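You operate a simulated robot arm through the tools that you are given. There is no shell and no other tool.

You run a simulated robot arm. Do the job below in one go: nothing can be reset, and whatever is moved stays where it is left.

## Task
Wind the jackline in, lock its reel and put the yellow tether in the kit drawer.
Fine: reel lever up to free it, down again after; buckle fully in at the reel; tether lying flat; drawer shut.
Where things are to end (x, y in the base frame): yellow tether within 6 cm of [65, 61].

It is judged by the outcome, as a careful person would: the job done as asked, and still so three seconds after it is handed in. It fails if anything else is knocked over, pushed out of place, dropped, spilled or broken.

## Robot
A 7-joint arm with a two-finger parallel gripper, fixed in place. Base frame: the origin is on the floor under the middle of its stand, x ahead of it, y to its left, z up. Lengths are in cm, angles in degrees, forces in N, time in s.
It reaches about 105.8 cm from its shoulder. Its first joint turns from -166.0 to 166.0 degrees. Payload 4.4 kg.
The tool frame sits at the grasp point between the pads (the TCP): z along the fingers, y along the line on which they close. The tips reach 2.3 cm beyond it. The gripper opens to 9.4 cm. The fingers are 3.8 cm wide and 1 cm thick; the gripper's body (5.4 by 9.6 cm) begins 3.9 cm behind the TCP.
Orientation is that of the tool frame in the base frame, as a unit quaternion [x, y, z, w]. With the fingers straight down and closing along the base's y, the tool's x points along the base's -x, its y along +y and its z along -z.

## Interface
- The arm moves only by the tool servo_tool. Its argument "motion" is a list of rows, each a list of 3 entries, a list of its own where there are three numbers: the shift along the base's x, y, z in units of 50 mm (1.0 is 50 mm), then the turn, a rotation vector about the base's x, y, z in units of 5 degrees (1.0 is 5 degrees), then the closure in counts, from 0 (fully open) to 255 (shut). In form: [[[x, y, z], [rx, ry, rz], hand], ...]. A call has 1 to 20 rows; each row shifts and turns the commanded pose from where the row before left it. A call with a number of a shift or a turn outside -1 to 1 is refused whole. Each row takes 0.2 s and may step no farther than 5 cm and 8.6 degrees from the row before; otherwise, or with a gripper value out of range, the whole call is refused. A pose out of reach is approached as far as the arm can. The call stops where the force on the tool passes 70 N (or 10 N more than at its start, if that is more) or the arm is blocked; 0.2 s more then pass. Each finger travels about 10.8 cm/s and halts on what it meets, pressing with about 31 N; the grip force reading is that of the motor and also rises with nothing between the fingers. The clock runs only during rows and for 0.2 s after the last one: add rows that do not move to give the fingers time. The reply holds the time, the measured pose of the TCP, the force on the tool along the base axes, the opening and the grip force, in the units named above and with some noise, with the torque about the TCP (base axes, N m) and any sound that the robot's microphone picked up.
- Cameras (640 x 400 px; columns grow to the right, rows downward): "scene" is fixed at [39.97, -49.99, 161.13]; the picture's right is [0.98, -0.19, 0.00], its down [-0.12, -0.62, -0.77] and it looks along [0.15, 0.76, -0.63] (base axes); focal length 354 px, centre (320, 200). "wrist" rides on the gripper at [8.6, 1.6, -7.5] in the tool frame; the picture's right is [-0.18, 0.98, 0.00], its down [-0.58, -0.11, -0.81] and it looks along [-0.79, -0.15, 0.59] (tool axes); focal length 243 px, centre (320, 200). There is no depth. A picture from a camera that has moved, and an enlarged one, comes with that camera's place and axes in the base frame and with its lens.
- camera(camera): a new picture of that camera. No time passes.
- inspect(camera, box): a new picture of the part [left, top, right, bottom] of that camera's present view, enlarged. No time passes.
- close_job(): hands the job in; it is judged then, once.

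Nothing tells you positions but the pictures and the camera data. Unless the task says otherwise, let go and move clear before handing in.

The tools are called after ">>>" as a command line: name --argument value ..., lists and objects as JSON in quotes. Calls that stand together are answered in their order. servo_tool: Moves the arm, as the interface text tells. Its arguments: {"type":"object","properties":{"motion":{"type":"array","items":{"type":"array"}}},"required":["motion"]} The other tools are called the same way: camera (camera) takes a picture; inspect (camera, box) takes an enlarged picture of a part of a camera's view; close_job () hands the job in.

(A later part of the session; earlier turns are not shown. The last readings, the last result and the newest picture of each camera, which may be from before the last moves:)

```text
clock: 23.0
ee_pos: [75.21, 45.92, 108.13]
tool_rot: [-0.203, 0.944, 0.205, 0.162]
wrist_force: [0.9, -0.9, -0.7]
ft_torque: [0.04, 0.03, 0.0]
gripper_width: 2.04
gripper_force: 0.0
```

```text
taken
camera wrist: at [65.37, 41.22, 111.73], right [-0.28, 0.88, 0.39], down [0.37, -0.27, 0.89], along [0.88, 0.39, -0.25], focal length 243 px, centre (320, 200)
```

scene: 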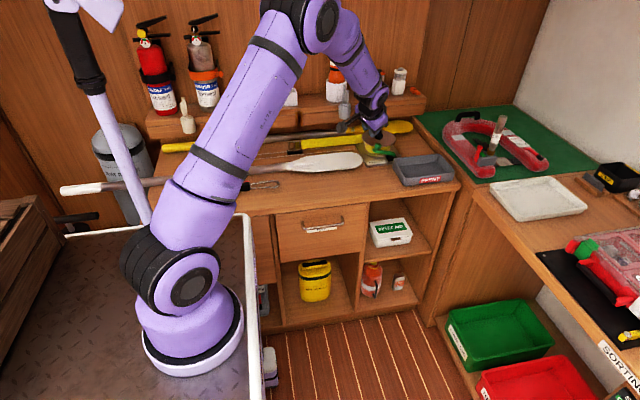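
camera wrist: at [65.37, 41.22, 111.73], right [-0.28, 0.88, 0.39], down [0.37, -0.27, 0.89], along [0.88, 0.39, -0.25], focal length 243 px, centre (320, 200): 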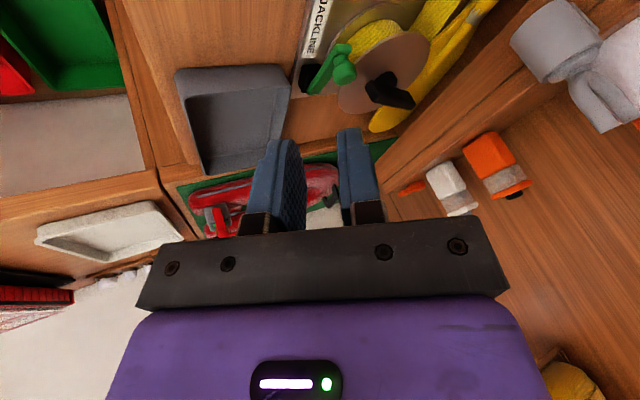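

The lever is visibly raised and the arm is free. I'll complete the turn and move to the left of the reel above the paddle.

>>> servo_tool --motion '[[[0, 0.3, -0.1], [-0.485, -0.296, -0.829], 255], [[0, 0.3, -0.2], [-0.485, -0.296, -0.829], 255], [[0, 0.3, -0.2], [-0.485, -0.296, -0.829], 255], [[0, 0.3, -0.2], [-0.485, -0.296, -0.829], 255], [[0, 0.4, -0.3], [-0.485, -0.296, -0.829], 255], [[0, 0.4, -0.3], [-0.485, -0.296, -0.829], 255], [[0, 0.3, -0.3], [-0.485, -0.296, -0.829], 255], [[0, 0, 0], [0, 0, 0], 255]]'

>>> camera --camera "wrist"

>>> inspect --camera "scene" --box '[330, 90, 450, 180]'

```text
clock: 24.8
ee_pos: [75.02, 57.7, 100.17]
tool_rot: [0.0, 0.966, 0.0, 0.259]
wrist_force: [0.8, -1.0, 0.1]
ft_torque: [-0.03, -0.01, 0.03]
gripper_width: 0.01
gripper_force: 31.2
```

```text
taken
camera wrist: at [63.88, 59.4, 102.32], right [0.16, 0.98, 0.09], down [0.1, -0.11, 0.99], along [0.98, -0.15, -0.11], focal length 243 px, centre (320, 200)
```

wrist: 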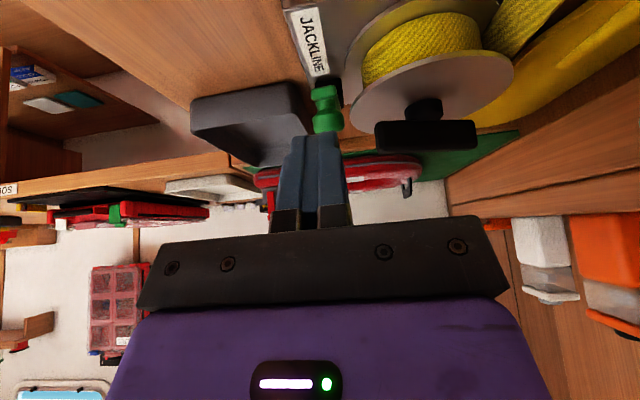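

```text
4.44 times, centred on (390, 135) of scene
camera zoom: at [39.97, -49.99, 161.13], right [0.98, -0.19, 0.0], down [-0.12, -0.62, -0.77], along [0.15, 0.76, -0.63], focal length 1572 px, centre (9, 489)
```

zoom: 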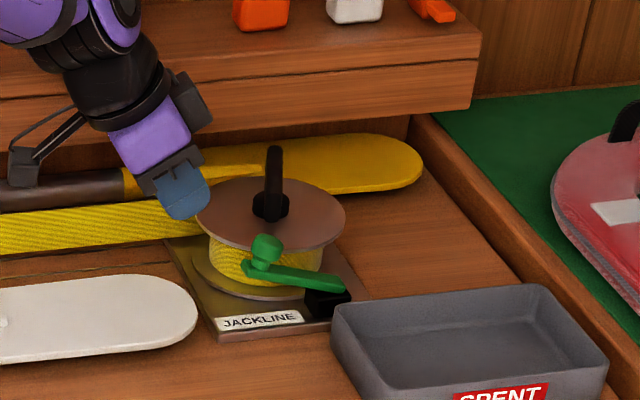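

The lever stands at about 15° with its free end near (81.4, 58, 91.4), and the handle is a T-bar about 9–10 cm long on top of the disc. I'll slide the closed fingertips under the free end of the lever.

>>> servo_tool --motion '[[[0.21, -0.04, -0.57], [0, 0, 0], 255], [[0.21, -0.04, -0.57], [0, 0, 0], 255], [[0.2, 0, -0.345], [0, 0, 0], 255], [[0.2, 0, -0.345], [0, 0, 0], 255], [[0, 0, 0], [0, 0, 0], 255]]'

>>> camera --camera "wrist"

>>> inspect --camera "scene" --box '[330, 90, 450, 180]'

```text
clock: 26.0
ee_pos: [79.13, 57.12, 90.92]
tool_rot: [-0.001, 0.966, 0.0, 0.26]
wrist_force: [0.4, 0.1, 0.9]
ft_torque: [0.01, -0.01, 0.04]
gripper_width: 0.01
gripper_force: 31.5
```

```text
taken
camera wrist: at [67.88, 58.73, 93.17], right [0.16, 0.98, 0.09], down [0.1, -0.11, 0.99], along [0.98, -0.15, -0.11], focal length 243 px, centre (320, 200)
```

wrist: 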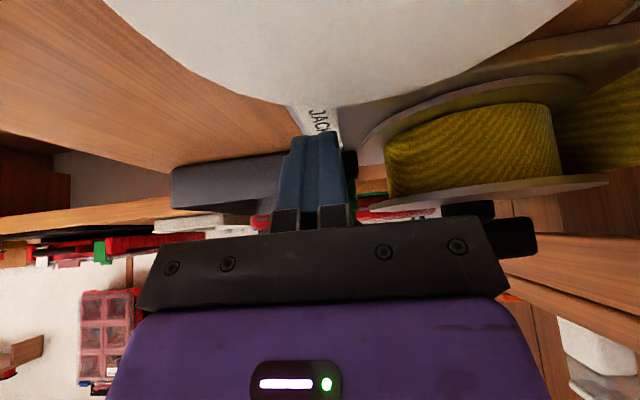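

```text
4.44 times, centred on (390, 135) of scene
camera zoom: at [39.97, -49.99, 161.13], right [0.98, -0.19, 0.0], down [-0.12, -0.62, -0.77], along [0.15, 0.76, -0.63], focal length 1572 px, centre (9, 489)
```

zoom: 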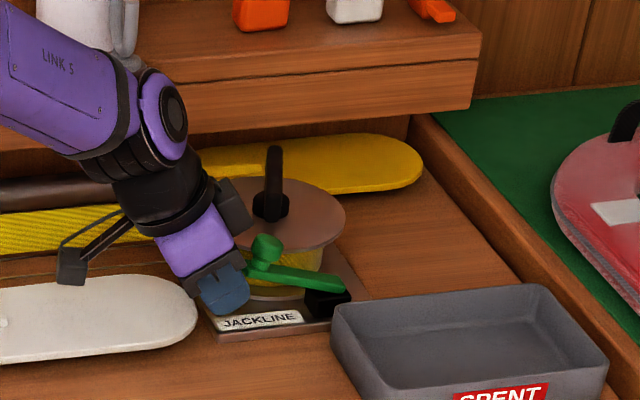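

The closed fingertips are just below the lever's free end. Now I push it up along its arc.

>>> servo_tool --motion '[[[0.02, 0.04, 0.08], [0, 0, 0], 255], [[0.07, 0, 0.19], [0, 0, 0], 255], [[0.07, 0, 0.19], [0, 0, 0], 255], [[0.12, 0, 0.18], [0, 0, 0], 255], [[0.12, 0, 0.18], [0, 0, 0], 255], [[0, 0, 0], [0, 0, 0], 255]]'

>>> inspect --camera "scene" --box '[330, 90, 450, 180]'

>>> camera --camera "wrist"

```text
clock: 27.4
ee_pos: [81.26, 57.39, 95.14]
tool_rot: [-0.001, 0.966, 0.0, 0.26]
wrist_force: [0.4, -0.2, 0.0]
ft_torque: [0.02, 0.0, 0.03]
gripper_width: 0.02
gripper_force: 31.1
```

```text
4.44 times, centred on (390, 135) of scene
camera zoom: at [39.97, -49.99, 161.13], right [0.98, -0.19, 0.0], down [-0.12, -0.62, -0.77], along [0.15, 0.76, -0.63], focal length 1572 px, centre (9, 489)
```

zoom: 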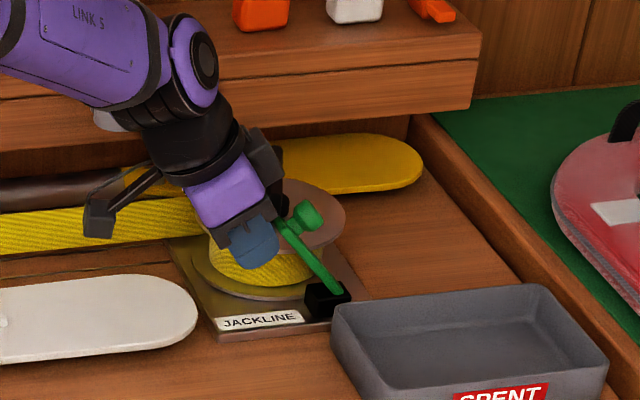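

```text
taken
camera wrist: at [70.1, 59.01, 97.23], right [0.16, 0.98, 0.09], down [0.1, -0.11, 0.99], along [0.98, -0.15, -0.11], focal length 243 px, centre (320, 200)
```

wrist: 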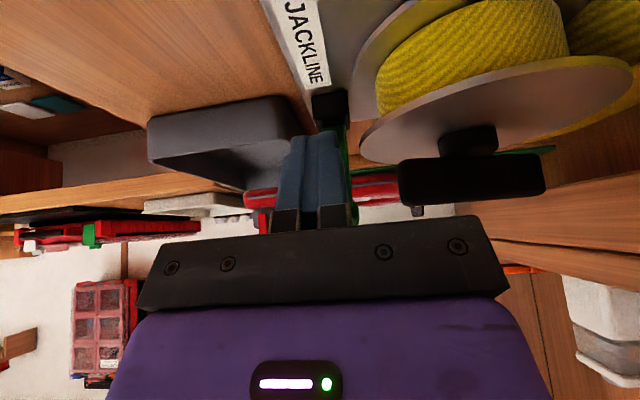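

The lever is rising well. I'll push on to vertical.

>>> servo_tool --motion '[[[0.16, 0, 0.13], [0, 0, 0], 255], [[0.16, 0, 0.13], [0, 0, 0], 255], [[0.19, 0, 0.08], [0, 0, 0], 255], [[0.19, 0, 0.08], [0, 0, 0], 255], [[0, 0, 0], [0, 0, 0], 255]]'

>>> inspect --camera "scene" --box '[330, 90, 450, 180]'

```text
clock: 28.0
ee_pos: [81.7, 57.66, 95.32]
tool_rot: [-0.003, 0.968, -0.005, 0.249]
wrist_force: [-27.3, -2.9, -6.0]
ft_torque: [-0.21, -0.07, -0.24]
gripper_width: 0.0
gripper_force: 30.6
stopped in row 3: the force on the tool passed its limit at 82 N (the readings are from after the stop); the commanded pose is now the measured one
```

```text
4.44 times, centred on (390, 135) of scene
camera zoom: at [39.97, -49.99, 161.13], right [0.98, -0.19, 0.0], down [-0.12, -0.62, -0.77], along [0.15, 0.76, -0.63], focal length 1572 px, centre (9, 489)
```

zoom: 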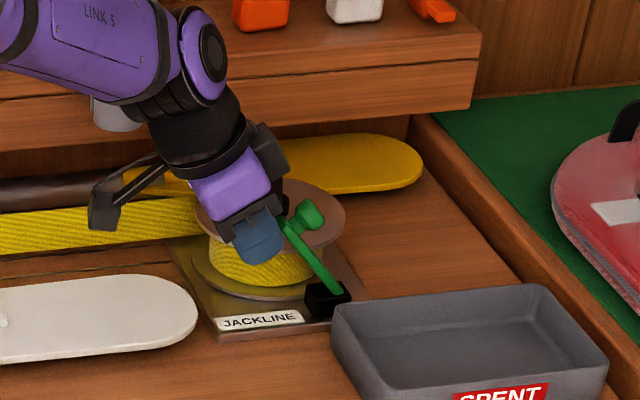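

The push was stopped by a hard resistance with the lever at about 50–55°; that may be the lever's end stop. I'll back off and check that it stays up.

>>> servo_tool --motion '[[[-0.2, 0, -0.05], [0, 0, 0], 255], [[-0.6, 0, 0.2], [0, 0, 0], 255], [[-0.6, 0, 0.5], [0, 0, 0], 255], [[0, -0.3, 0.6], [0, 0, 0], 255], [[0, 0, 0], [0, 0, 0], 255]]'

>>> camera --camera "wrist"

>>> inspect --camera "scene" --box '[345, 105, 425, 170]'

```text
clock: 29.2
ee_pos: [75.11, 55.98, 102.01]
tool_rot: [-0.002, 0.968, -0.004, 0.251]
wrist_force: [-0.4, 0.1, -0.5]
ft_torque: [-0.03, 0.05, -0.02]
gripper_width: 0.02
gripper_force: 31.2
```

```text
taken
camera wrist: at [63.96, 57.62, 104.42], right [0.16, 0.98, 0.08], down [0.12, -0.1, 0.99], along [0.98, -0.15, -0.13], focal length 243 px, centre (320, 200)
```

wrist: 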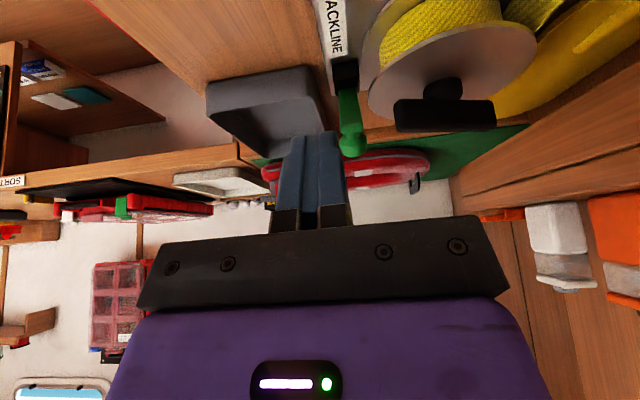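

```text
6.15 times, centred on (385, 138) of scene
camera zoom: at [39.97, -49.99, 161.13], right [0.98, -0.19, 0.0], down [-0.12, -0.62, -0.77], along [0.15, 0.76, -0.63], focal length 2177 px, centre (-80, 585)
```

zoom: 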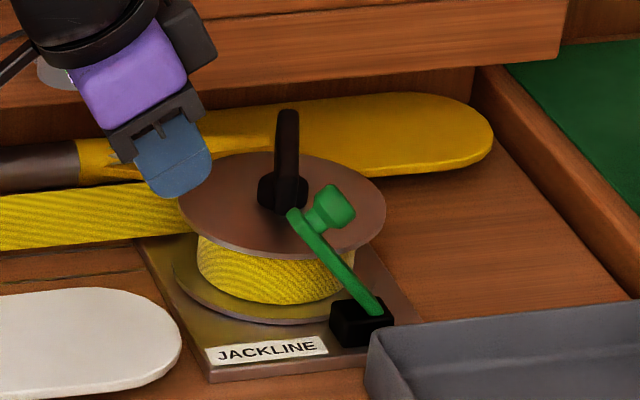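

The lever now stands up at about 52–55° and stays there, so it seems to be at its stop. Before turning the handle I want a better look at the shelf edge above the reel for clearances.

>>> inspect --camera "wrist" --box '[340, 0, 640, 250]'

>>> inspect --camera "scene" --box '[330, 60, 450, 160]'

```text
1.60 times, centred on (490, 125) of wrist
camera zoom: at [63.96, 57.62, 104.42], right [0.16, 0.98, 0.08], down [0.12, -0.1, 0.99], along [0.98, -0.15, -0.13], focal length 388 px, centre (48, 320)
```

zoom: 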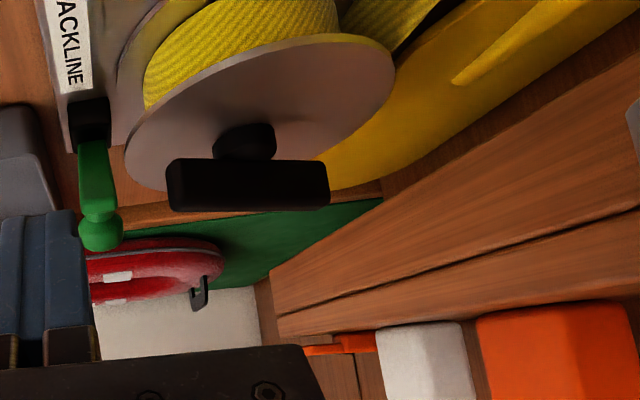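

```text
4.00 times, centred on (390, 110) of scene
camera zoom: at [39.97, -49.99, 161.13], right [0.98, -0.19, 0.0], down [-0.12, -0.62, -0.77], along [0.15, 0.76, -0.63], focal length 1415 px, centre (40, 560)
```

zoom: 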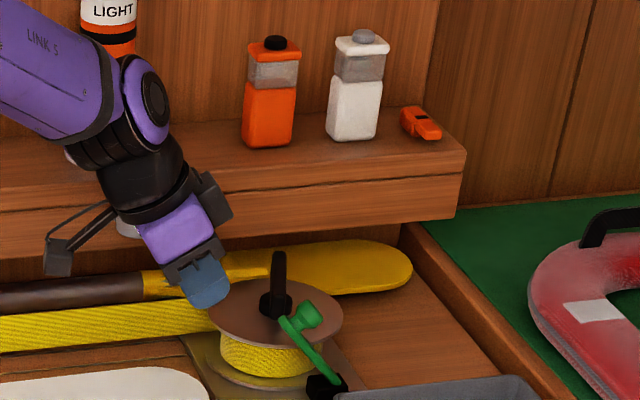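

The shelf's front face is at y≈75 from z≈96 up, so there's room to work the T-handle if the tool leans back toward the base. I'll roll the wrist so the camera sits on top, watching for joint limits.

>>> servo_tool --motion '[[[-0.1, -0.5, 0.6], [0, 0, 0], 255], [[-0.1, -0.5, 0.6], [0, 0, 0], 255], [[0, 0, 0], [0.545, 0.226, -0.793], 255], [[0, 0, 0], [0.545, 0.226, -0.793], 255], [[0, 0, 0], [0.545, 0.226, -0.793], 255], [[0, 0, 0], [0.545, 0.226, -0.793], 255], [[0, 0, 0], [0.545, 0.226, -0.793], 255], [[0, 0, 0], [0.545, 0.226, -0.793], 255], [[0, 0, 0], [0.545, 0.226, -0.793], 255], [[0, 0, 0], [0.545, 0.226, -0.793], 255], [[0, 0, 0], [0.545, 0.226, -0.793], 255], [[0, 0, 0], [0.545, 0.226, -0.793], 255], [[0, 0, 0], [0.545, 0.226, -0.793], 255], [[0, 0, 0], [0.545, 0.226, -0.793], 255]]'

>>> camera --camera "scene"

```text
clock: 32.2
ee_pos: [74.05, 51.04, 107.68]
tool_rot: [0.453, 0.87, 0.162, 0.107]
wrist_force: [-0.6, -0.2, -0.4]
ft_torque: [0.02, 0.03, 0.04]
gripper_width: 0.0
gripper_force: 30.6
```

```text
taken
```

scene: 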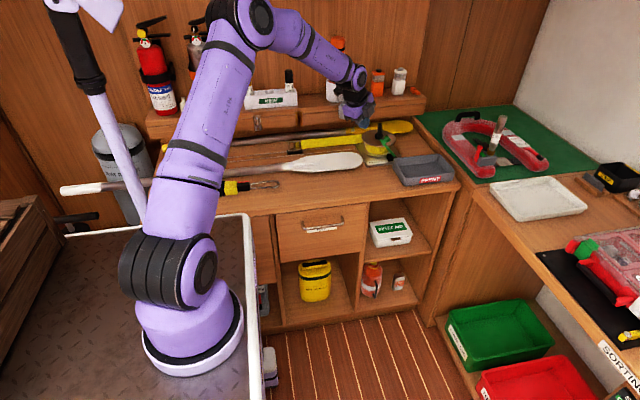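

Rolling works so far. Continuing the rest of the roll.

>>> servo_tool --motion '[[[0, 0, 0], [0.545, 0.226, -0.793], 255], [[0, 0, 0], [0.545, 0.226, -0.793], 255], [[0, 0, 0], [0.545, 0.226, -0.793], 255], [[0, 0, 0], [0.545, 0.226, -0.793], 255], [[0, 0, 0], [0.545, 0.226, -0.793], 255], [[0, 0, 0], [0.545, 0.226, -0.793], 255], [[0, 0, 0], [0.545, 0.226, -0.793], 255], [[0, 0, 0], [0.545, 0.226, -0.793], 255], [[0, 0, 0], [0.545, 0.226, -0.793], 255], [[0, 0, 0], [0.545, 0.226, -0.793], 255], [[0, 0, 0], [0.545, 0.226, -0.793], 255], [[0, 0, 0], [0.545, 0.226, -0.793], 255], [[0, 0, 0], [0.545, 0.226, -0.793], 255], [[0, 0, 0], [0.545, 0.226, -0.793], 255], [[0, 0, 0], [0.545, 0.226, -0.793], 255], [[0, 0, 0], [0.545, 0.226, -0.793], 255], [[0, 0, 0], [0.545, 0.226, -0.793], 255], [[0, 0, 0], [0, 0, 0], 255]]'

>>> camera --camera "wrist"

>>> camera --camera "scene"

```text
clock: 36.0
ee_pos: [73.98, 50.92, 107.83]
tool_rot: [0.868, 0.36, 0.315, -0.134]
wrist_force: [0.9, -0.6, 0.3]
ft_torque: [0.07, 0.01, 0.04]
gripper_width: 0.01
gripper_force: 30.7
```

```text
taken
camera wrist: at [76.58, 51.1, 119.13], right [0.6, -0.79, -0.12], down [-0.76, -0.61, 0.24], along [-0.27, -0.05, -0.96], focal length 243 px, centre (320, 200)
```

wrist: 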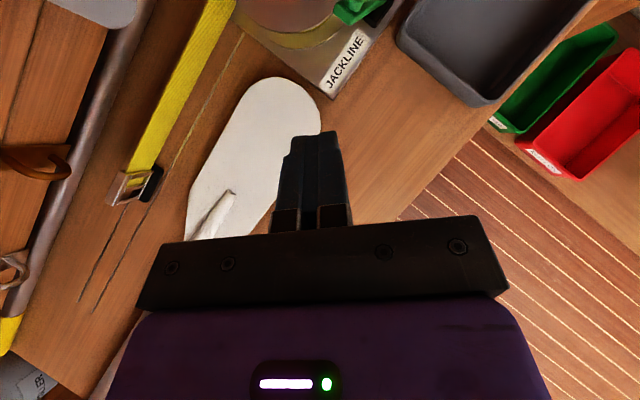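

```text
taken
```

scene: 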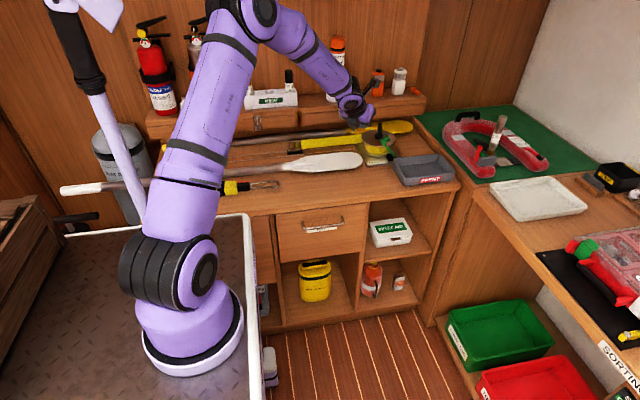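

The roll worked and the wrist camera now looks straight down. I'll move above the reel's T-handle, on the left side of its far end, staying clear of the shelf.

>>> servo_tool --motion '[[[0.3, 0.65, 0], [0, 0, 0], 255], [[0.3, 0.65, 0], [0, 0, 0], 255], [[0.3, 0.65, 0], [0, 0, 0], 255], [[0.3, 0.65, -0.2], [0, 0, 0], 255], [[0, 0, 0], [0, 0, 0], 255]]'

>>> camera --camera "wrist"

>>> camera --camera "scene"

```text
clock: 37.2
ee_pos: [80.14, 64.12, 106.59]
tool_rot: [0.868, 0.361, 0.314, -0.133]
wrist_force: [-0.4, -0.8, 0.5]
ft_torque: [-0.01, 0.02, 0.03]
gripper_width: 0.0
gripper_force: 30.8
```

```text
taken
camera wrist: at [82.57, 64.35, 117.85], right [0.6, -0.79, -0.12], down [-0.75, -0.61, 0.25], along [-0.27, -0.05, -0.96], focal length 243 px, centre (320, 200)
```

wrist: 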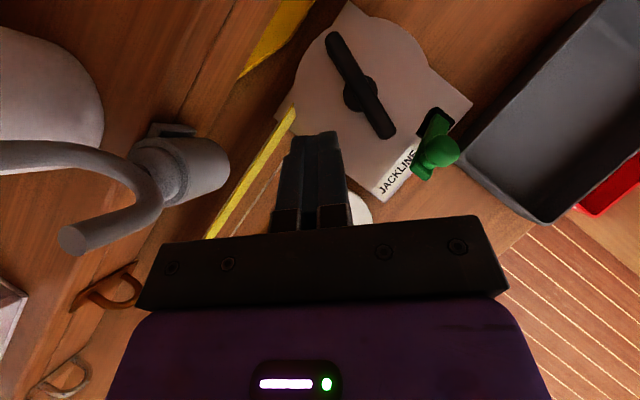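

```text
taken
```

scene: 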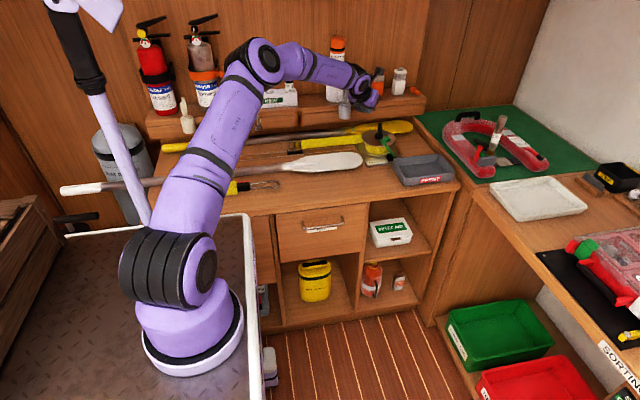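

Top view confirms the handle: a bar about 8 cm long centred on (86.1, 66.2), now at about 69° from x. I'll go down beside its far end on the left side.

>>> servo_tool --motion '[[[0.266, 0.49, -0.36], [0, 0, 0], 255], [[0.266, 0.49, -0.36], [0, 0, 0], 255], [[0, 0, -0.5], [0, 0, 0], 255], [[0, 0, -0.62], [0, 0, 0], 255], [[0, 0, 0], [0, 0, 0], 255]]'

>>> camera --camera "wrist"

>>> inspect --camera "scene" --box '[330, 70, 430, 160]'

```text
clock: 38.4
ee_pos: [82.76, 68.87, 97.51]
tool_rot: [0.868, 0.361, 0.314, -0.135]
wrist_force: [-0.3, -0.7, 0.3]
ft_torque: [-0.03, 0.0, 0.01]
gripper_width: 0.0
gripper_force: 31.5
```

```text
taken
camera wrist: at [85.29, 68.95, 108.85], right [0.6, -0.79, -0.12], down [-0.75, -0.61, 0.25], along [-0.27, -0.05, -0.96], focal length 243 px, centre (320, 200)
```

wrist: 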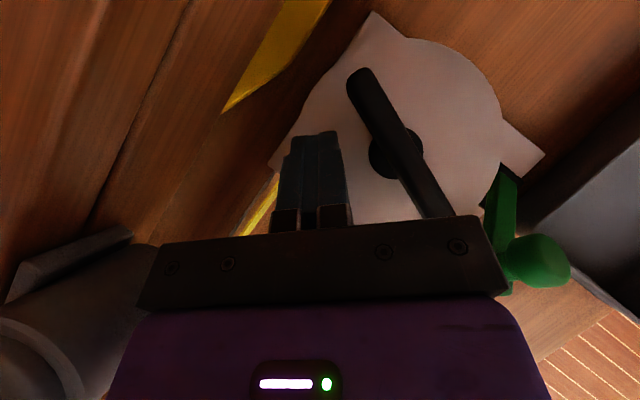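

```text
4.44 times, centred on (380, 115) of scene
camera zoom: at [39.97, -49.99, 161.13], right [0.98, -0.19, 0.0], down [-0.12, -0.62, -0.77], along [0.15, 0.76, -0.63], focal length 1572 px, centre (53, 578)
```

zoom: 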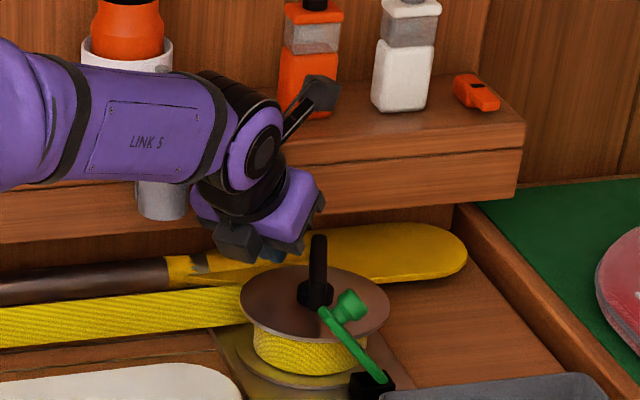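

The closed fingers are beside the handle's far end on its left. I'll start pushing it clockwise (toward +x at the far side) in small steps and watch the strap.

>>> servo_tool --motion '[[[0.12, -0.04, 0], [0.707, -0.707, 0], 255], [[0.128, -0.04, 0], [0, 0, 0], 255], [[0.1, -0.02, 0], [0, 0, 0], 255], [[0.12, 0, 0], [0, 0, 0], 255], [[0.11, 0, 0], [0, 0, 0], 255], [[0, 0, 0], [0, 0, 0], 255]]'

>>> camera --camera "wrist"

>>> inspect --camera "scene" --box '[270, 90, 430, 190]'

```text
clock: 39.8
ee_pos: [85.49, 68.46, 97.48]
tool_rot: [0.854, 0.354, 0.352, -0.148]
wrist_force: [-3.8, 2.6, -0.2]
ft_torque: [0.02, 0.07, -0.06]
gripper_width: 0.01
gripper_force: 30.8
```

```text
taken
camera wrist: at [87.35, 67.83, 108.95], right [0.61, -0.78, -0.13], down [-0.77, -0.62, 0.16], along [-0.21, 0.01, -0.98], focal length 243 px, centre (320, 200)
```

wrist: 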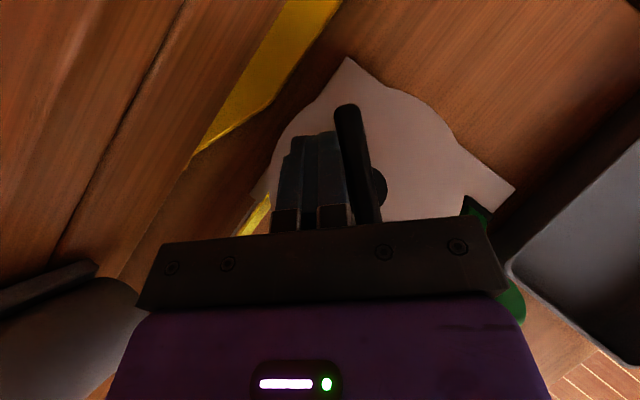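

```text
4.00 times, centred on (350, 140) of scene
camera zoom: at [39.97, -49.99, 161.13], right [0.98, -0.19, 0.0], down [-0.12, -0.62, -0.77], along [0.15, 0.76, -0.63], focal length 1415 px, centre (200, 440)
```

zoom: 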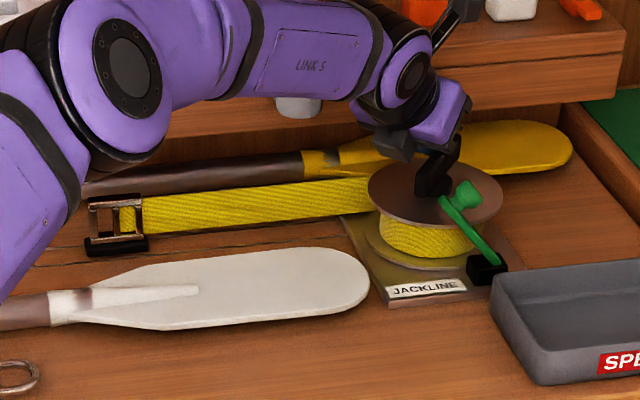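

The handle turned clockwise and the buckle moved about 2 cm toward the reel, so the lever has freed it and the direction is right. I'll keep pushing around.

>>> servo_tool --motion '[[[0.18, 0.13, 0], [0, 0, 0], 255], [[0.18, 0.13, 0], [0, 0, 0], 255], [[0.16, 0.04, 0], [0, 0, 0], 255], [[0.14, -0.07, 0], [0, 0, 0], 255], [[0.1, -0.12, 0], [0, 0, 0], 255], [[0, 0, 0], [0, 0, 0], 255]]'

>>> camera --camera "wrist"

>>> inspect --camera "scene" --box '[270, 90, 430, 190]'

```text
clock: 41.2
ee_pos: [88.52, 68.75, 97.63]
tool_rot: [0.853, 0.354, 0.352, -0.149]
wrist_force: [0.2, 2.5, 3.7]
ft_torque: [-0.04, -0.05, 0.01]
gripper_width: 0.01
gripper_force: 31.1
out of reach, approached as far as the arm can: row 3
```

```text
taken
camera wrist: at [90.35, 68.21, 109.15], right [0.61, -0.78, -0.13], down [-0.77, -0.62, 0.16], along [-0.21, 0.01, -0.98], focal length 243 px, centre (320, 200)
```

wrist: 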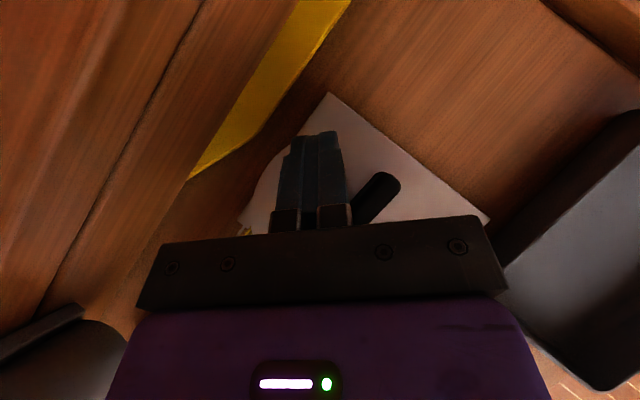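

```text
4.00 times, centred on (350, 140) of scene
camera zoom: at [39.97, -49.99, 161.13], right [0.98, -0.19, 0.0], down [-0.12, -0.62, -0.77], along [0.15, 0.76, -0.63], focal length 1415 px, centre (200, 440)
```

zoom: 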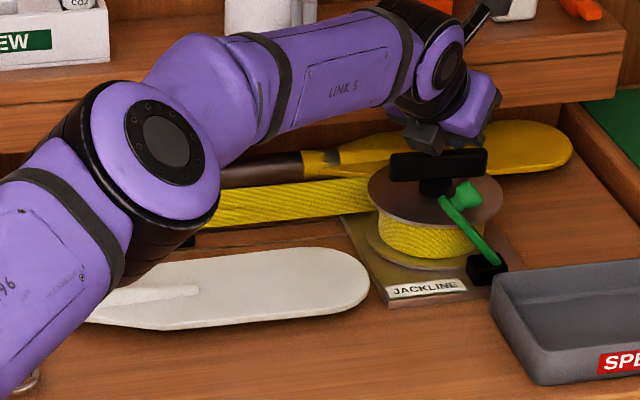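

The handle is now along x (0°) and the strap has shortened further. I'll keep pushing its right end toward -y.

>>> servo_tool --motion '[[[0.116, -0.11, 0], [0, 0, 0], 255], [[0.08, -0.16, 0], [0, 0, 0], 255], [[0.02, -0.18, 0], [0, 0, 0], 255], [[0.08, -0.2, 0], [0, 0, 0], 255], [[0.04, -0.18, 0], [0, 0, 0], 255], [[0, 0, 0], [0, 0, 0], 255]]'

>>> camera --camera "wrist"

>>> inspect --camera "scene" --box '[270, 90, 430, 190]'

```text
clock: 42.6
ee_pos: [90.39, 64.43, 97.51]
tool_rot: [0.853, 0.355, 0.352, -0.15]
wrist_force: [1.5, -1.3, 1.6]
ft_torque: [-0.04, 0.01, 0.01]
gripper_width: 0.0
gripper_force: 31.4
```

```text
taken
camera wrist: at [92.07, 63.97, 109.07], right [0.61, -0.78, -0.13], down [-0.77, -0.62, 0.16], along [-0.21, 0.01, -0.98], focal length 243 px, centre (320, 200)
```

wrist: 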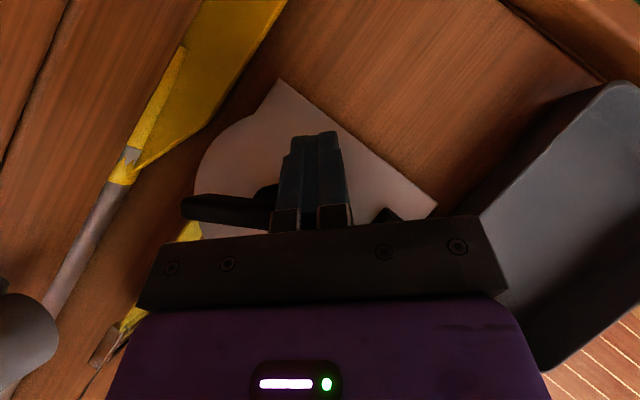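

```text
4.00 times, centred on (350, 140) of scene
camera zoom: at [39.97, -49.99, 161.13], right [0.98, -0.19, 0.0], down [-0.12, -0.62, -0.77], along [0.15, 0.76, -0.63], focal length 1415 px, centre (200, 440)
```

zoom: 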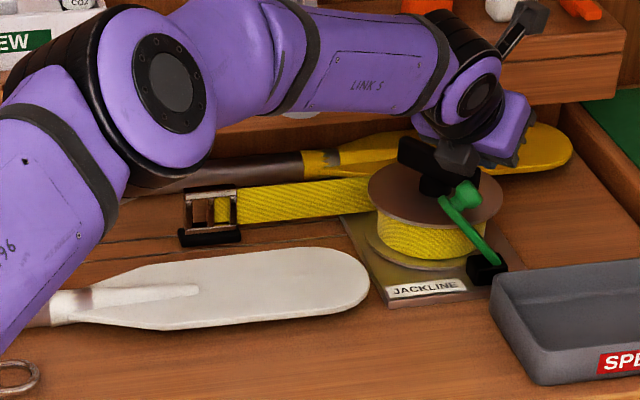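

The buckle is about a third of the way in; the handle's other end is now at about 125°. I'll lift over the bar and come down on the near-left side of that end for the next stroke, keeping clear of the grey clip on the shelf.

>>> servo_tool --motion '[[[0.04, 0.04, 0.3], [0, 0, 0], 255], [[0, 0, 0.7], [0, 0, 0], 255], [[-0.6, 0.0, 0], [0, 0, 0], 255], [[-0.6, 0.05, 0], [0, 0, 0], 255], [[-0.64, 0.12, 0], [0, 0, 0], 255], [[0, 0, 0], [0, 0, 0], 255]]'

>>> camera --camera "wrist"

>>> inspect --camera "scene" --box '[270, 70, 430, 170]'

```text
clock: 44.0
ee_pos: [81.51, 65.67, 102.52]
tool_rot: [0.853, 0.355, 0.352, -0.149]
wrist_force: [0.5, 0.0, -0.2]
ft_torque: [0.0, -0.01, 0.03]
gripper_width: 0.0
gripper_force: 31.3
```

```text
taken
camera wrist: at [83.25, 65.16, 114.06], right [0.61, -0.78, -0.13], down [-0.77, -0.62, 0.16], along [-0.21, 0.01, -0.98], focal length 243 px, centre (320, 200)
```

wrist: 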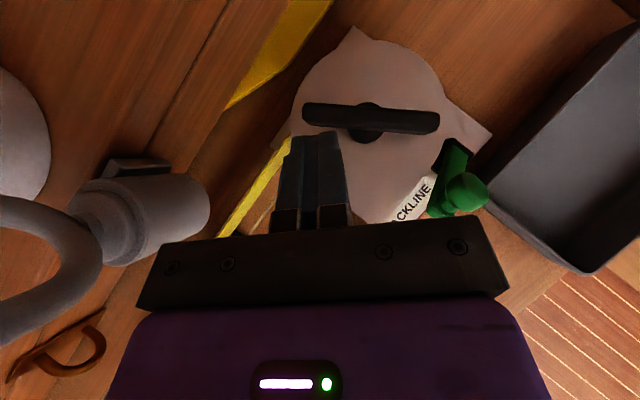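

```text
4.00 times, centred on (350, 120) of scene
camera zoom: at [39.97, -49.99, 161.13], right [0.98, -0.19, 0.0], down [-0.12, -0.62, -0.77], along [0.15, 0.76, -0.63], focal length 1415 px, centre (200, 520)
```

zoom: 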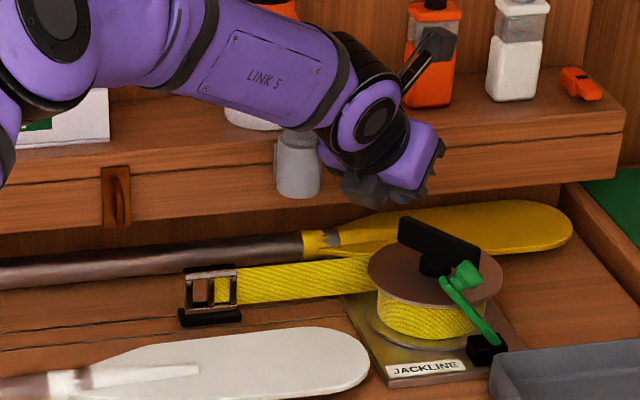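

The bar is at about 124°, fingers hover on its near-left side with the clip clear. I'll go down and push this end around.

>>> servo_tool --motion '[[[-0.02, -0.03, -0.5], [0, 0, 0], 255], [[0, 0, -0.5], [0, 0, 0], 255], [[0.13, 0.09, 0], [0, 0, 0], 255], [[0.06, 0.15, 0], [0, 0, 0], 255], [[0.05, 0.15, 0], [0, 0, 0], 255], [[0.08, 0.12, 0], [0, 0, 0], 255], [[0, 0, 0], [0, 0, 0], 255]]'

>>> camera --camera "wrist"

>>> inspect --camera "scene" --box '[270, 70, 430, 170]'

```text
clock: 45.6
ee_pos: [82.72, 68.19, 97.51]
tool_rot: [0.853, 0.355, 0.352, -0.149]
wrist_force: [0.5, 0.0, 0.0]
ft_torque: [-0.01, 0.02, -0.02]
gripper_width: 0.0
gripper_force: 30.4
```

```text
taken
camera wrist: at [84.55, 67.56, 108.95], right [0.61, -0.78, -0.13], down [-0.77, -0.62, 0.16], along [-0.21, 0.01, -0.98], focal length 243 px, centre (320, 200)
```

wrist: 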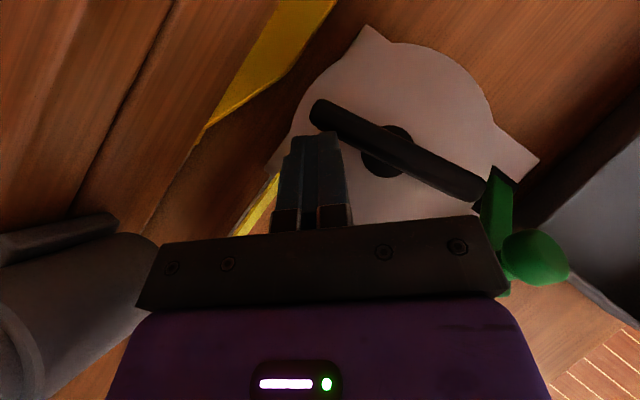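

```text
4.00 times, centred on (350, 120) of scene
camera zoom: at [39.97, -49.99, 161.13], right [0.98, -0.19, 0.0], down [-0.12, -0.62, -0.77], along [0.15, 0.76, -0.63], focal length 1415 px, centre (200, 520)
```

zoom: 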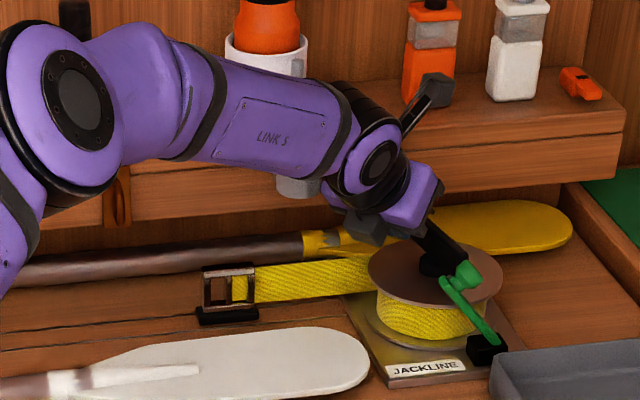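

The handle turned to about 102° and the strap keeps coming in. I'll continue this stroke over the far side.

>>> servo_tool --motion '[[[0.156, 0.08, 0], [0, 0, 0], 255], [[0.16, 0.02, 0], [0, 0, 0], 255], [[0.14, -0.02, 0], [0, 0, 0], 255], [[0.16, 0, 0], [0, 0, 0], 255], [[0.16, 0.1, 0], [0, 0, 0], 255], [[0.16, 0.08, 0], [0, 0, 0], 255], [[0.1, -0.06, 0], [0, 0, 0], 255], [[0.1, -0.1, 0], [0, 0, 0], 255], [[0, 0, 0], [0, 0, 0], 255]]'

>>> camera --camera "wrist"

>>> inspect --camera "scene" --box '[270, 70, 430, 170]'

```text
clock: 47.6
ee_pos: [88.37, 68.87, 97.69]
tool_rot: [0.853, 0.356, 0.352, -0.15]
wrist_force: [-5.5, 11.8, 3.7]
ft_torque: [0.08, 0.08, -0.1]
gripper_width: 0.01
gripper_force: 30.8
```

```text
taken
camera wrist: at [90.01, 68.29, 109.18], right [0.61, -0.78, -0.14], down [-0.77, -0.62, 0.16], along [-0.21, 0.01, -0.98], focal length 243 px, centre (320, 200)
```

wrist: 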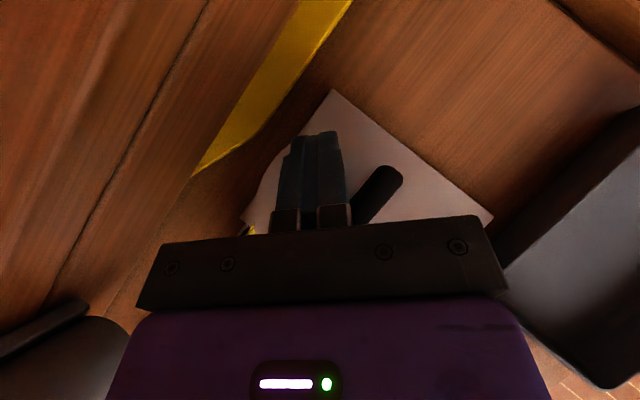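

```text
4.00 times, centred on (350, 120) of scene
camera zoom: at [39.97, -49.99, 161.13], right [0.98, -0.19, 0.0], down [-0.12, -0.62, -0.77], along [0.15, 0.76, -0.63], focal length 1415 px, centre (200, 520)
```

zoom: 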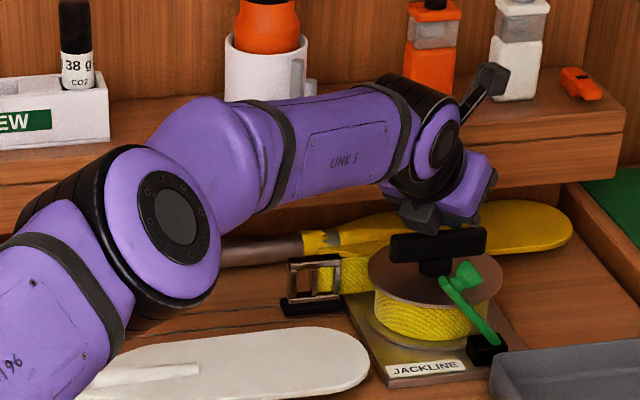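

The buckle is now only a few centimetres from the reel. I'll go on pushing gently and watch the force for the end of travel.

>>> servo_tool --motion '[[[0.116, -0.11, 0], [0, 0, 0], 255], [[0.09, -0.15, 0], [0, 0, 0], 255], [[0.04, -0.18, 0], [0, 0, 0], 255], [[0, 0, 0], [0, 0, 0], 255]]'

>>> camera --camera "wrist"

>>> inspect --camera "scene" --box '[320, 90, 430, 170]'

```text
clock: 48.4
ee_pos: [88.82, 67.97, 98.21]
tool_rot: [0.849, 0.357, 0.356, -0.157]
wrist_force: [-2.3, 22.3, 1.4]
ft_torque: [0.44, 0.04, 0.02]
gripper_width: 0.0
gripper_force: 31.5
stopped in row 3: the force on the tool passed its limit at 85 N (the readings are from after the stop); the commanded pose is now the measured one
```

```text
taken
camera wrist: at [90.58, 67.28, 109.69], right [0.62, -0.77, -0.14], down [-0.76, -0.63, 0.15], along [-0.21, 0.02, -0.98], focal length 243 px, centre (320, 200)
```

wrist: 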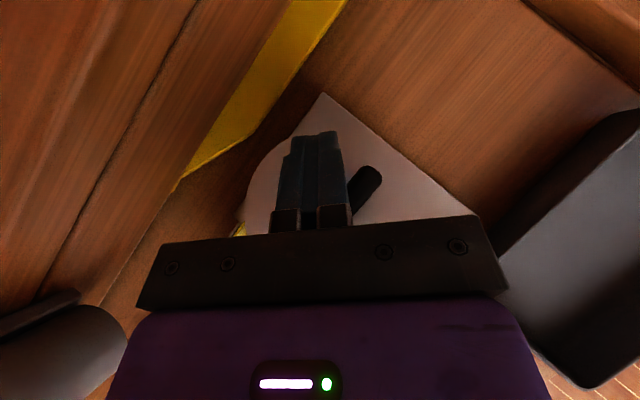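

```text
5.00 times, centred on (375, 130) of scene
camera zoom: at [39.97, -49.99, 161.13], right [0.98, -0.19, 0.0], down [-0.12, -0.62, -0.77], along [0.15, 0.76, -0.63], focal length 1769 px, centre (45, 550)
```

zoom: 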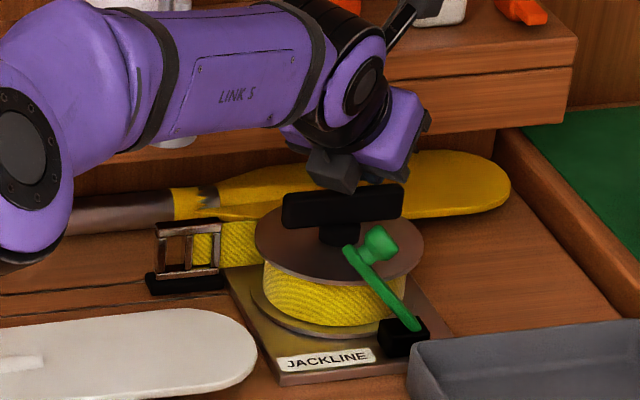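

The handle now meets a hard stop and the buckle's foot sits against the reel's base plate, so the line seems fully wound. I'll back off, lift, and take a close look at the buckle.

>>> servo_tool --motion '[[[0, 0.14, 0.02], [0, 0, 0], 255], [[0, 0.02, 0.6], [0, 0, 0], 255], [[-0.5, -0.2, 0.6], [0, 0, 0], 255], [[-0.7, -0.4, 0.5], [0, 0, 0], 255], [[-0.6, -0.4, 0.2], [0, 0, 0], 255], [[0, 0, 0], [0, 0, 0], 255]]'

>>> camera --camera "wrist"

>>> inspect --camera "scene" --box '[335, 105, 425, 165]'

```text
clock: 49.8
ee_pos: [79.91, 63.38, 107.74]
tool_rot: [0.85, 0.357, 0.355, -0.156]
wrist_force: [0.8, -0.5, 0.2]
ft_torque: [0.02, -0.01, -0.03]
gripper_width: 0.0
gripper_force: 31.0
```

```text
taken
camera wrist: at [81.61, 62.63, 119.17], right [0.61, -0.78, -0.14], down [-0.76, -0.63, 0.15], along [-0.21, 0.02, -0.98], focal length 243 px, centre (320, 200)
```

wrist: 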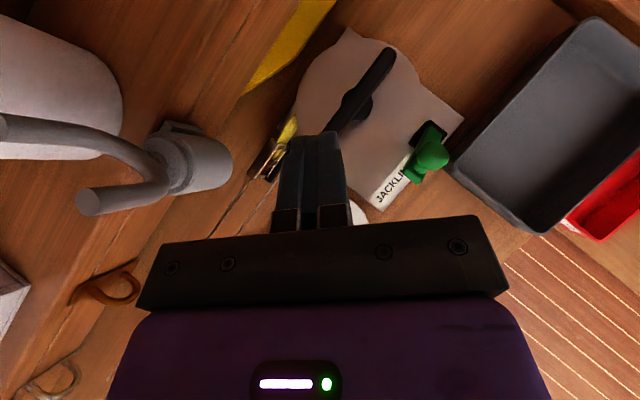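

```text
6.67 times, centred on (380, 135) of scene
camera zoom: at [39.97, -49.99, 161.13], right [0.98, -0.19, 0.0], down [-0.12, -0.62, -0.77], along [0.15, 0.76, -0.63], focal length 2359 px, centre (-80, 633)
```

zoom: 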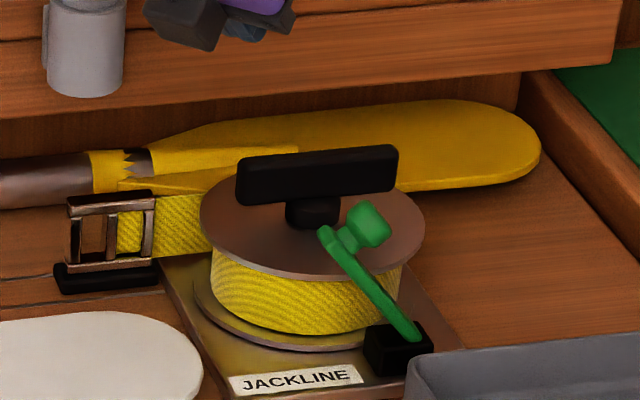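

I'll enlarge the buckle and base plate further to confirm contact.

>>> inspect --camera "scene" --box '[335, 115, 385, 150]'

>>> inspect --camera "wrist" --box '[220, 20, 480, 220]'

```text
11.43 times, centred on (360, 132) of scene
camera zoom: at [39.97, -49.99, 161.13], right [0.98, -0.19, 0.0], down [-0.12, -0.62, -0.77], along [0.15, 0.76, -0.63], focal length 4043 px, centre (-137, 971)
```

zoom: 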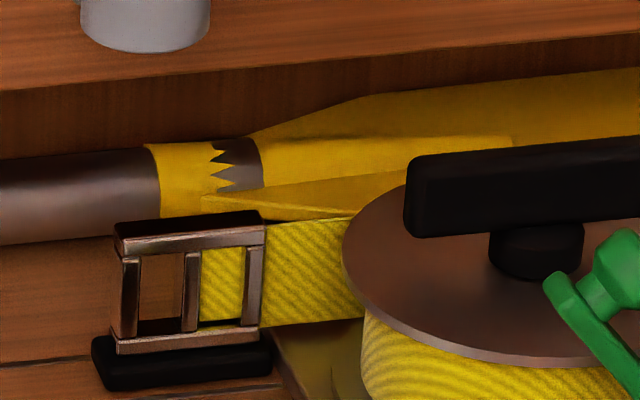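

```text
2.00 times, centred on (350, 120) of wrist
camera zoom: at [81.61, 62.63, 119.17], right [0.61, -0.78, -0.14], down [-0.76, -0.63, 0.15], along [-0.21, 0.02, -0.98], focal length 485 px, centre (260, 360)
```

zoom: 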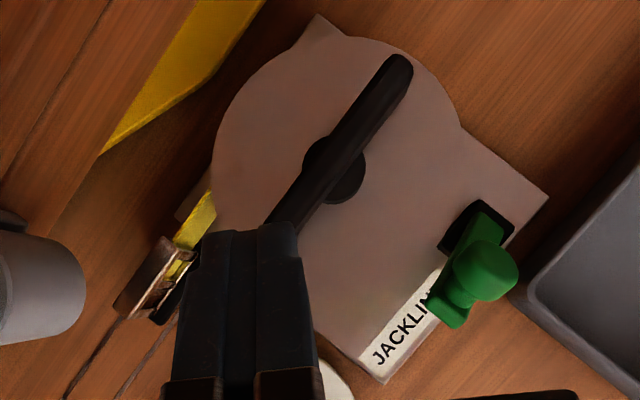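

The line is wound in: the buckle's foot rests against the base plate and the handle is against its stop. Next is the lever: I'll yaw the tool so the closed fingers come from the front (-y), on the right-hand side of the raised knob.

>>> servo_tool --motion '[[[0.215, -0.178, 0], [0, 0, 1], 255], [[0.215, -0.178, 0], [0, 0, 1], 255], [[0.215, -0.178, 0], [0, 0, 1], 255], [[0.215, -0.178, 0], [0, 0, 1], 255], [[0.215, -0.178, 0], [0, 0, 1], 255], [[0.215, -0.178, 0], [0, 0, 1], 255], [[0.215, -0.178, 0], [0, 0, 1], 255], [[0.215, -0.178, 0], [0, 0, 1], 255], [[0.215, -0.178, 0], [0, 0, 1], 255], [[0, 0, 0], [0, 0, 0], 255]]'

>>> camera --camera "wrist"

>>> camera --camera "scene"

```text
clock: 52.0
ee_pos: [89.68, 55.56, 107.75]
tool_rot: [0.649, 0.655, 0.269, -0.279]
wrist_force: [-1.0, -0.5, -0.4]
ft_torque: [-0.03, 0.01, 0.02]
gripper_width: 0.01
gripper_force: 31.0
```

```text
taken
camera wrist: at [91.44, 56.3, 119.19], right [0.98, -0.11, -0.14], down [-0.09, -0.98, 0.15], along [-0.16, -0.13, -0.98], focal length 243 px, centre (320, 200)
```

wrist: 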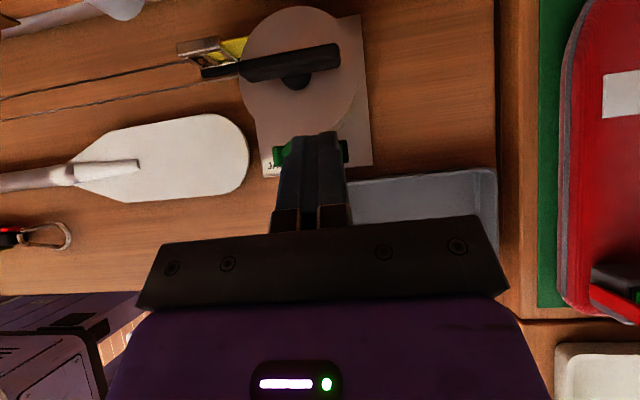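

```text
taken
```

scene: 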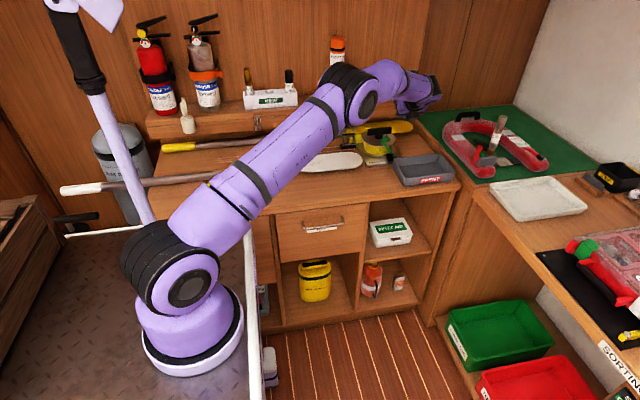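

The camera shows the fingers just to the right of the green lever. I'll descend beside the knob.

>>> servo_tool --motion '[[[0, 0.056, -0.7], [0, 0, 0], 255], [[0, 0.056, -0.7], [0, 0, 0], 255], [[0, 0.056, -0.73], [0, 0, 0], 255], [[0, 0, 0], [0, 0, 0], 255]]'

>>> camera --camera "wrist"

>>> inspect --camera "scene" --box '[340, 90, 440, 170]'

```text
clock: 53.0
ee_pos: [89.55, 56.45, 96.77]
tool_rot: [0.649, 0.655, 0.269, -0.28]
wrist_force: [-1.2, -0.5, 0.3]
ft_torque: [0.03, 0.02, -0.03]
gripper_width: 0.0
gripper_force: 31.0
```

```text
taken
camera wrist: at [91.33, 57.29, 108.28], right [0.98, -0.12, -0.14], down [-0.09, -0.98, 0.15], along [-0.16, -0.13, -0.98], focal length 243 px, centre (320, 200)
```

wrist: 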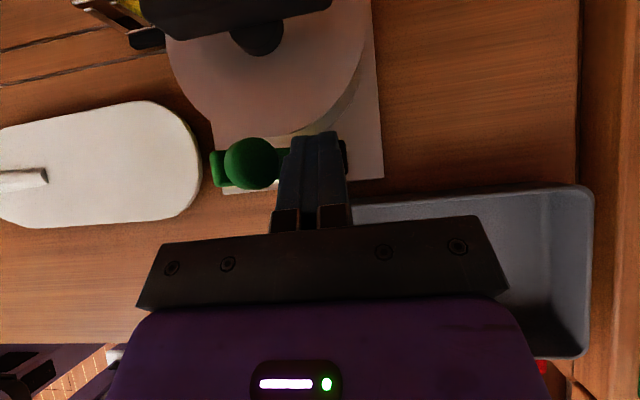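

```text
5.00 times, centred on (390, 130) of scene
camera zoom: at [39.97, -49.99, 161.13], right [0.98, -0.19, 0.0], down [-0.12, -0.62, -0.77], along [0.15, 0.76, -0.63], focal length 1769 px, centre (-30, 550)
```

zoom: 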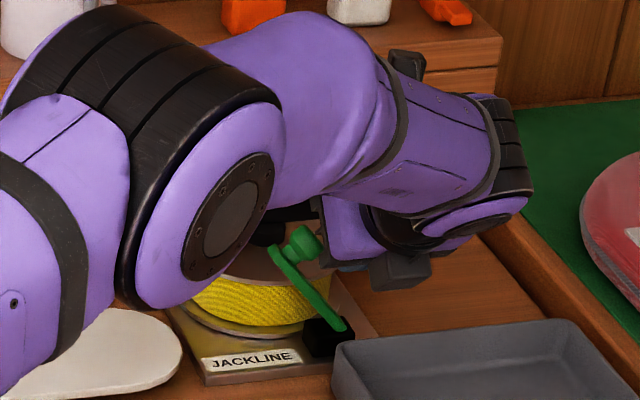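

The fingers are on the right of the raised knob. I'll push the lever back to the left and down along its arc.

>>> servo_tool --motion '[[[-0.2, 0, -0.04], [0, 0, 0], 255], [[-0.18, 0, -0.06], [0, 0, 0], 255], [[-0.2, 0, -0.16], [0, 0, 0], 255], [[0, 0, 0], [0, 0, 0], 255]]'

>>> camera --camera "wrist"

>>> inspect --camera "scene" --box '[340, 90, 440, 170]'

```text
clock: 54.0
ee_pos: [86.79, 56.38, 95.63]
tool_rot: [0.649, 0.655, 0.269, -0.28]
wrist_force: [0.2, 0.0, 0.3]
ft_torque: [-0.01, -0.01, 0.01]
gripper_width: 0.01
gripper_force: 31.1
```

```text
taken
camera wrist: at [88.55, 57.08, 107.09], right [0.98, -0.12, -0.14], down [-0.09, -0.98, 0.15], along [-0.16, -0.13, -0.98], focal length 243 px, centre (320, 200)
```

wrist: 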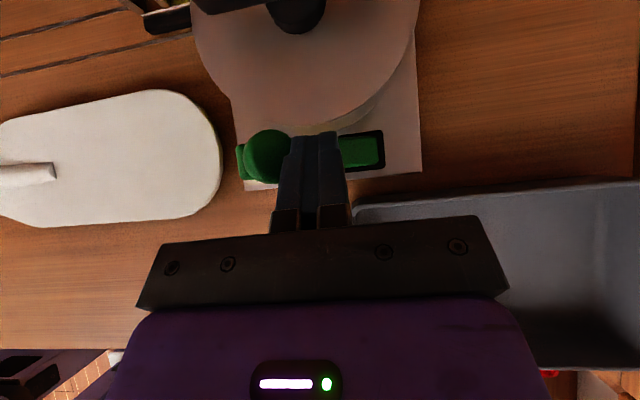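

```text
5.00 times, centred on (390, 130) of scene
camera zoom: at [39.97, -49.99, 161.13], right [0.98, -0.19, 0.0], down [-0.12, -0.62, -0.77], along [0.15, 0.76, -0.63], focal length 1769 px, centre (-30, 550)
```

zoom: 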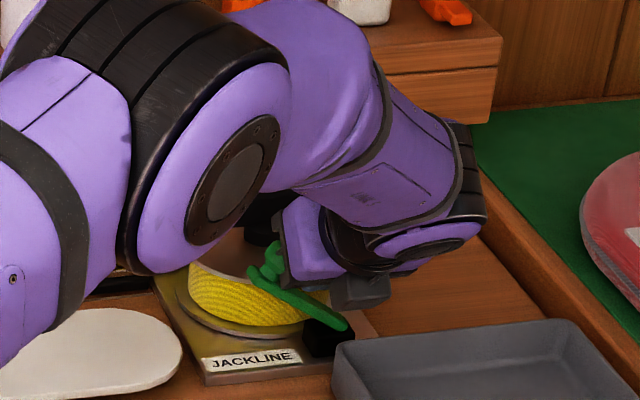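

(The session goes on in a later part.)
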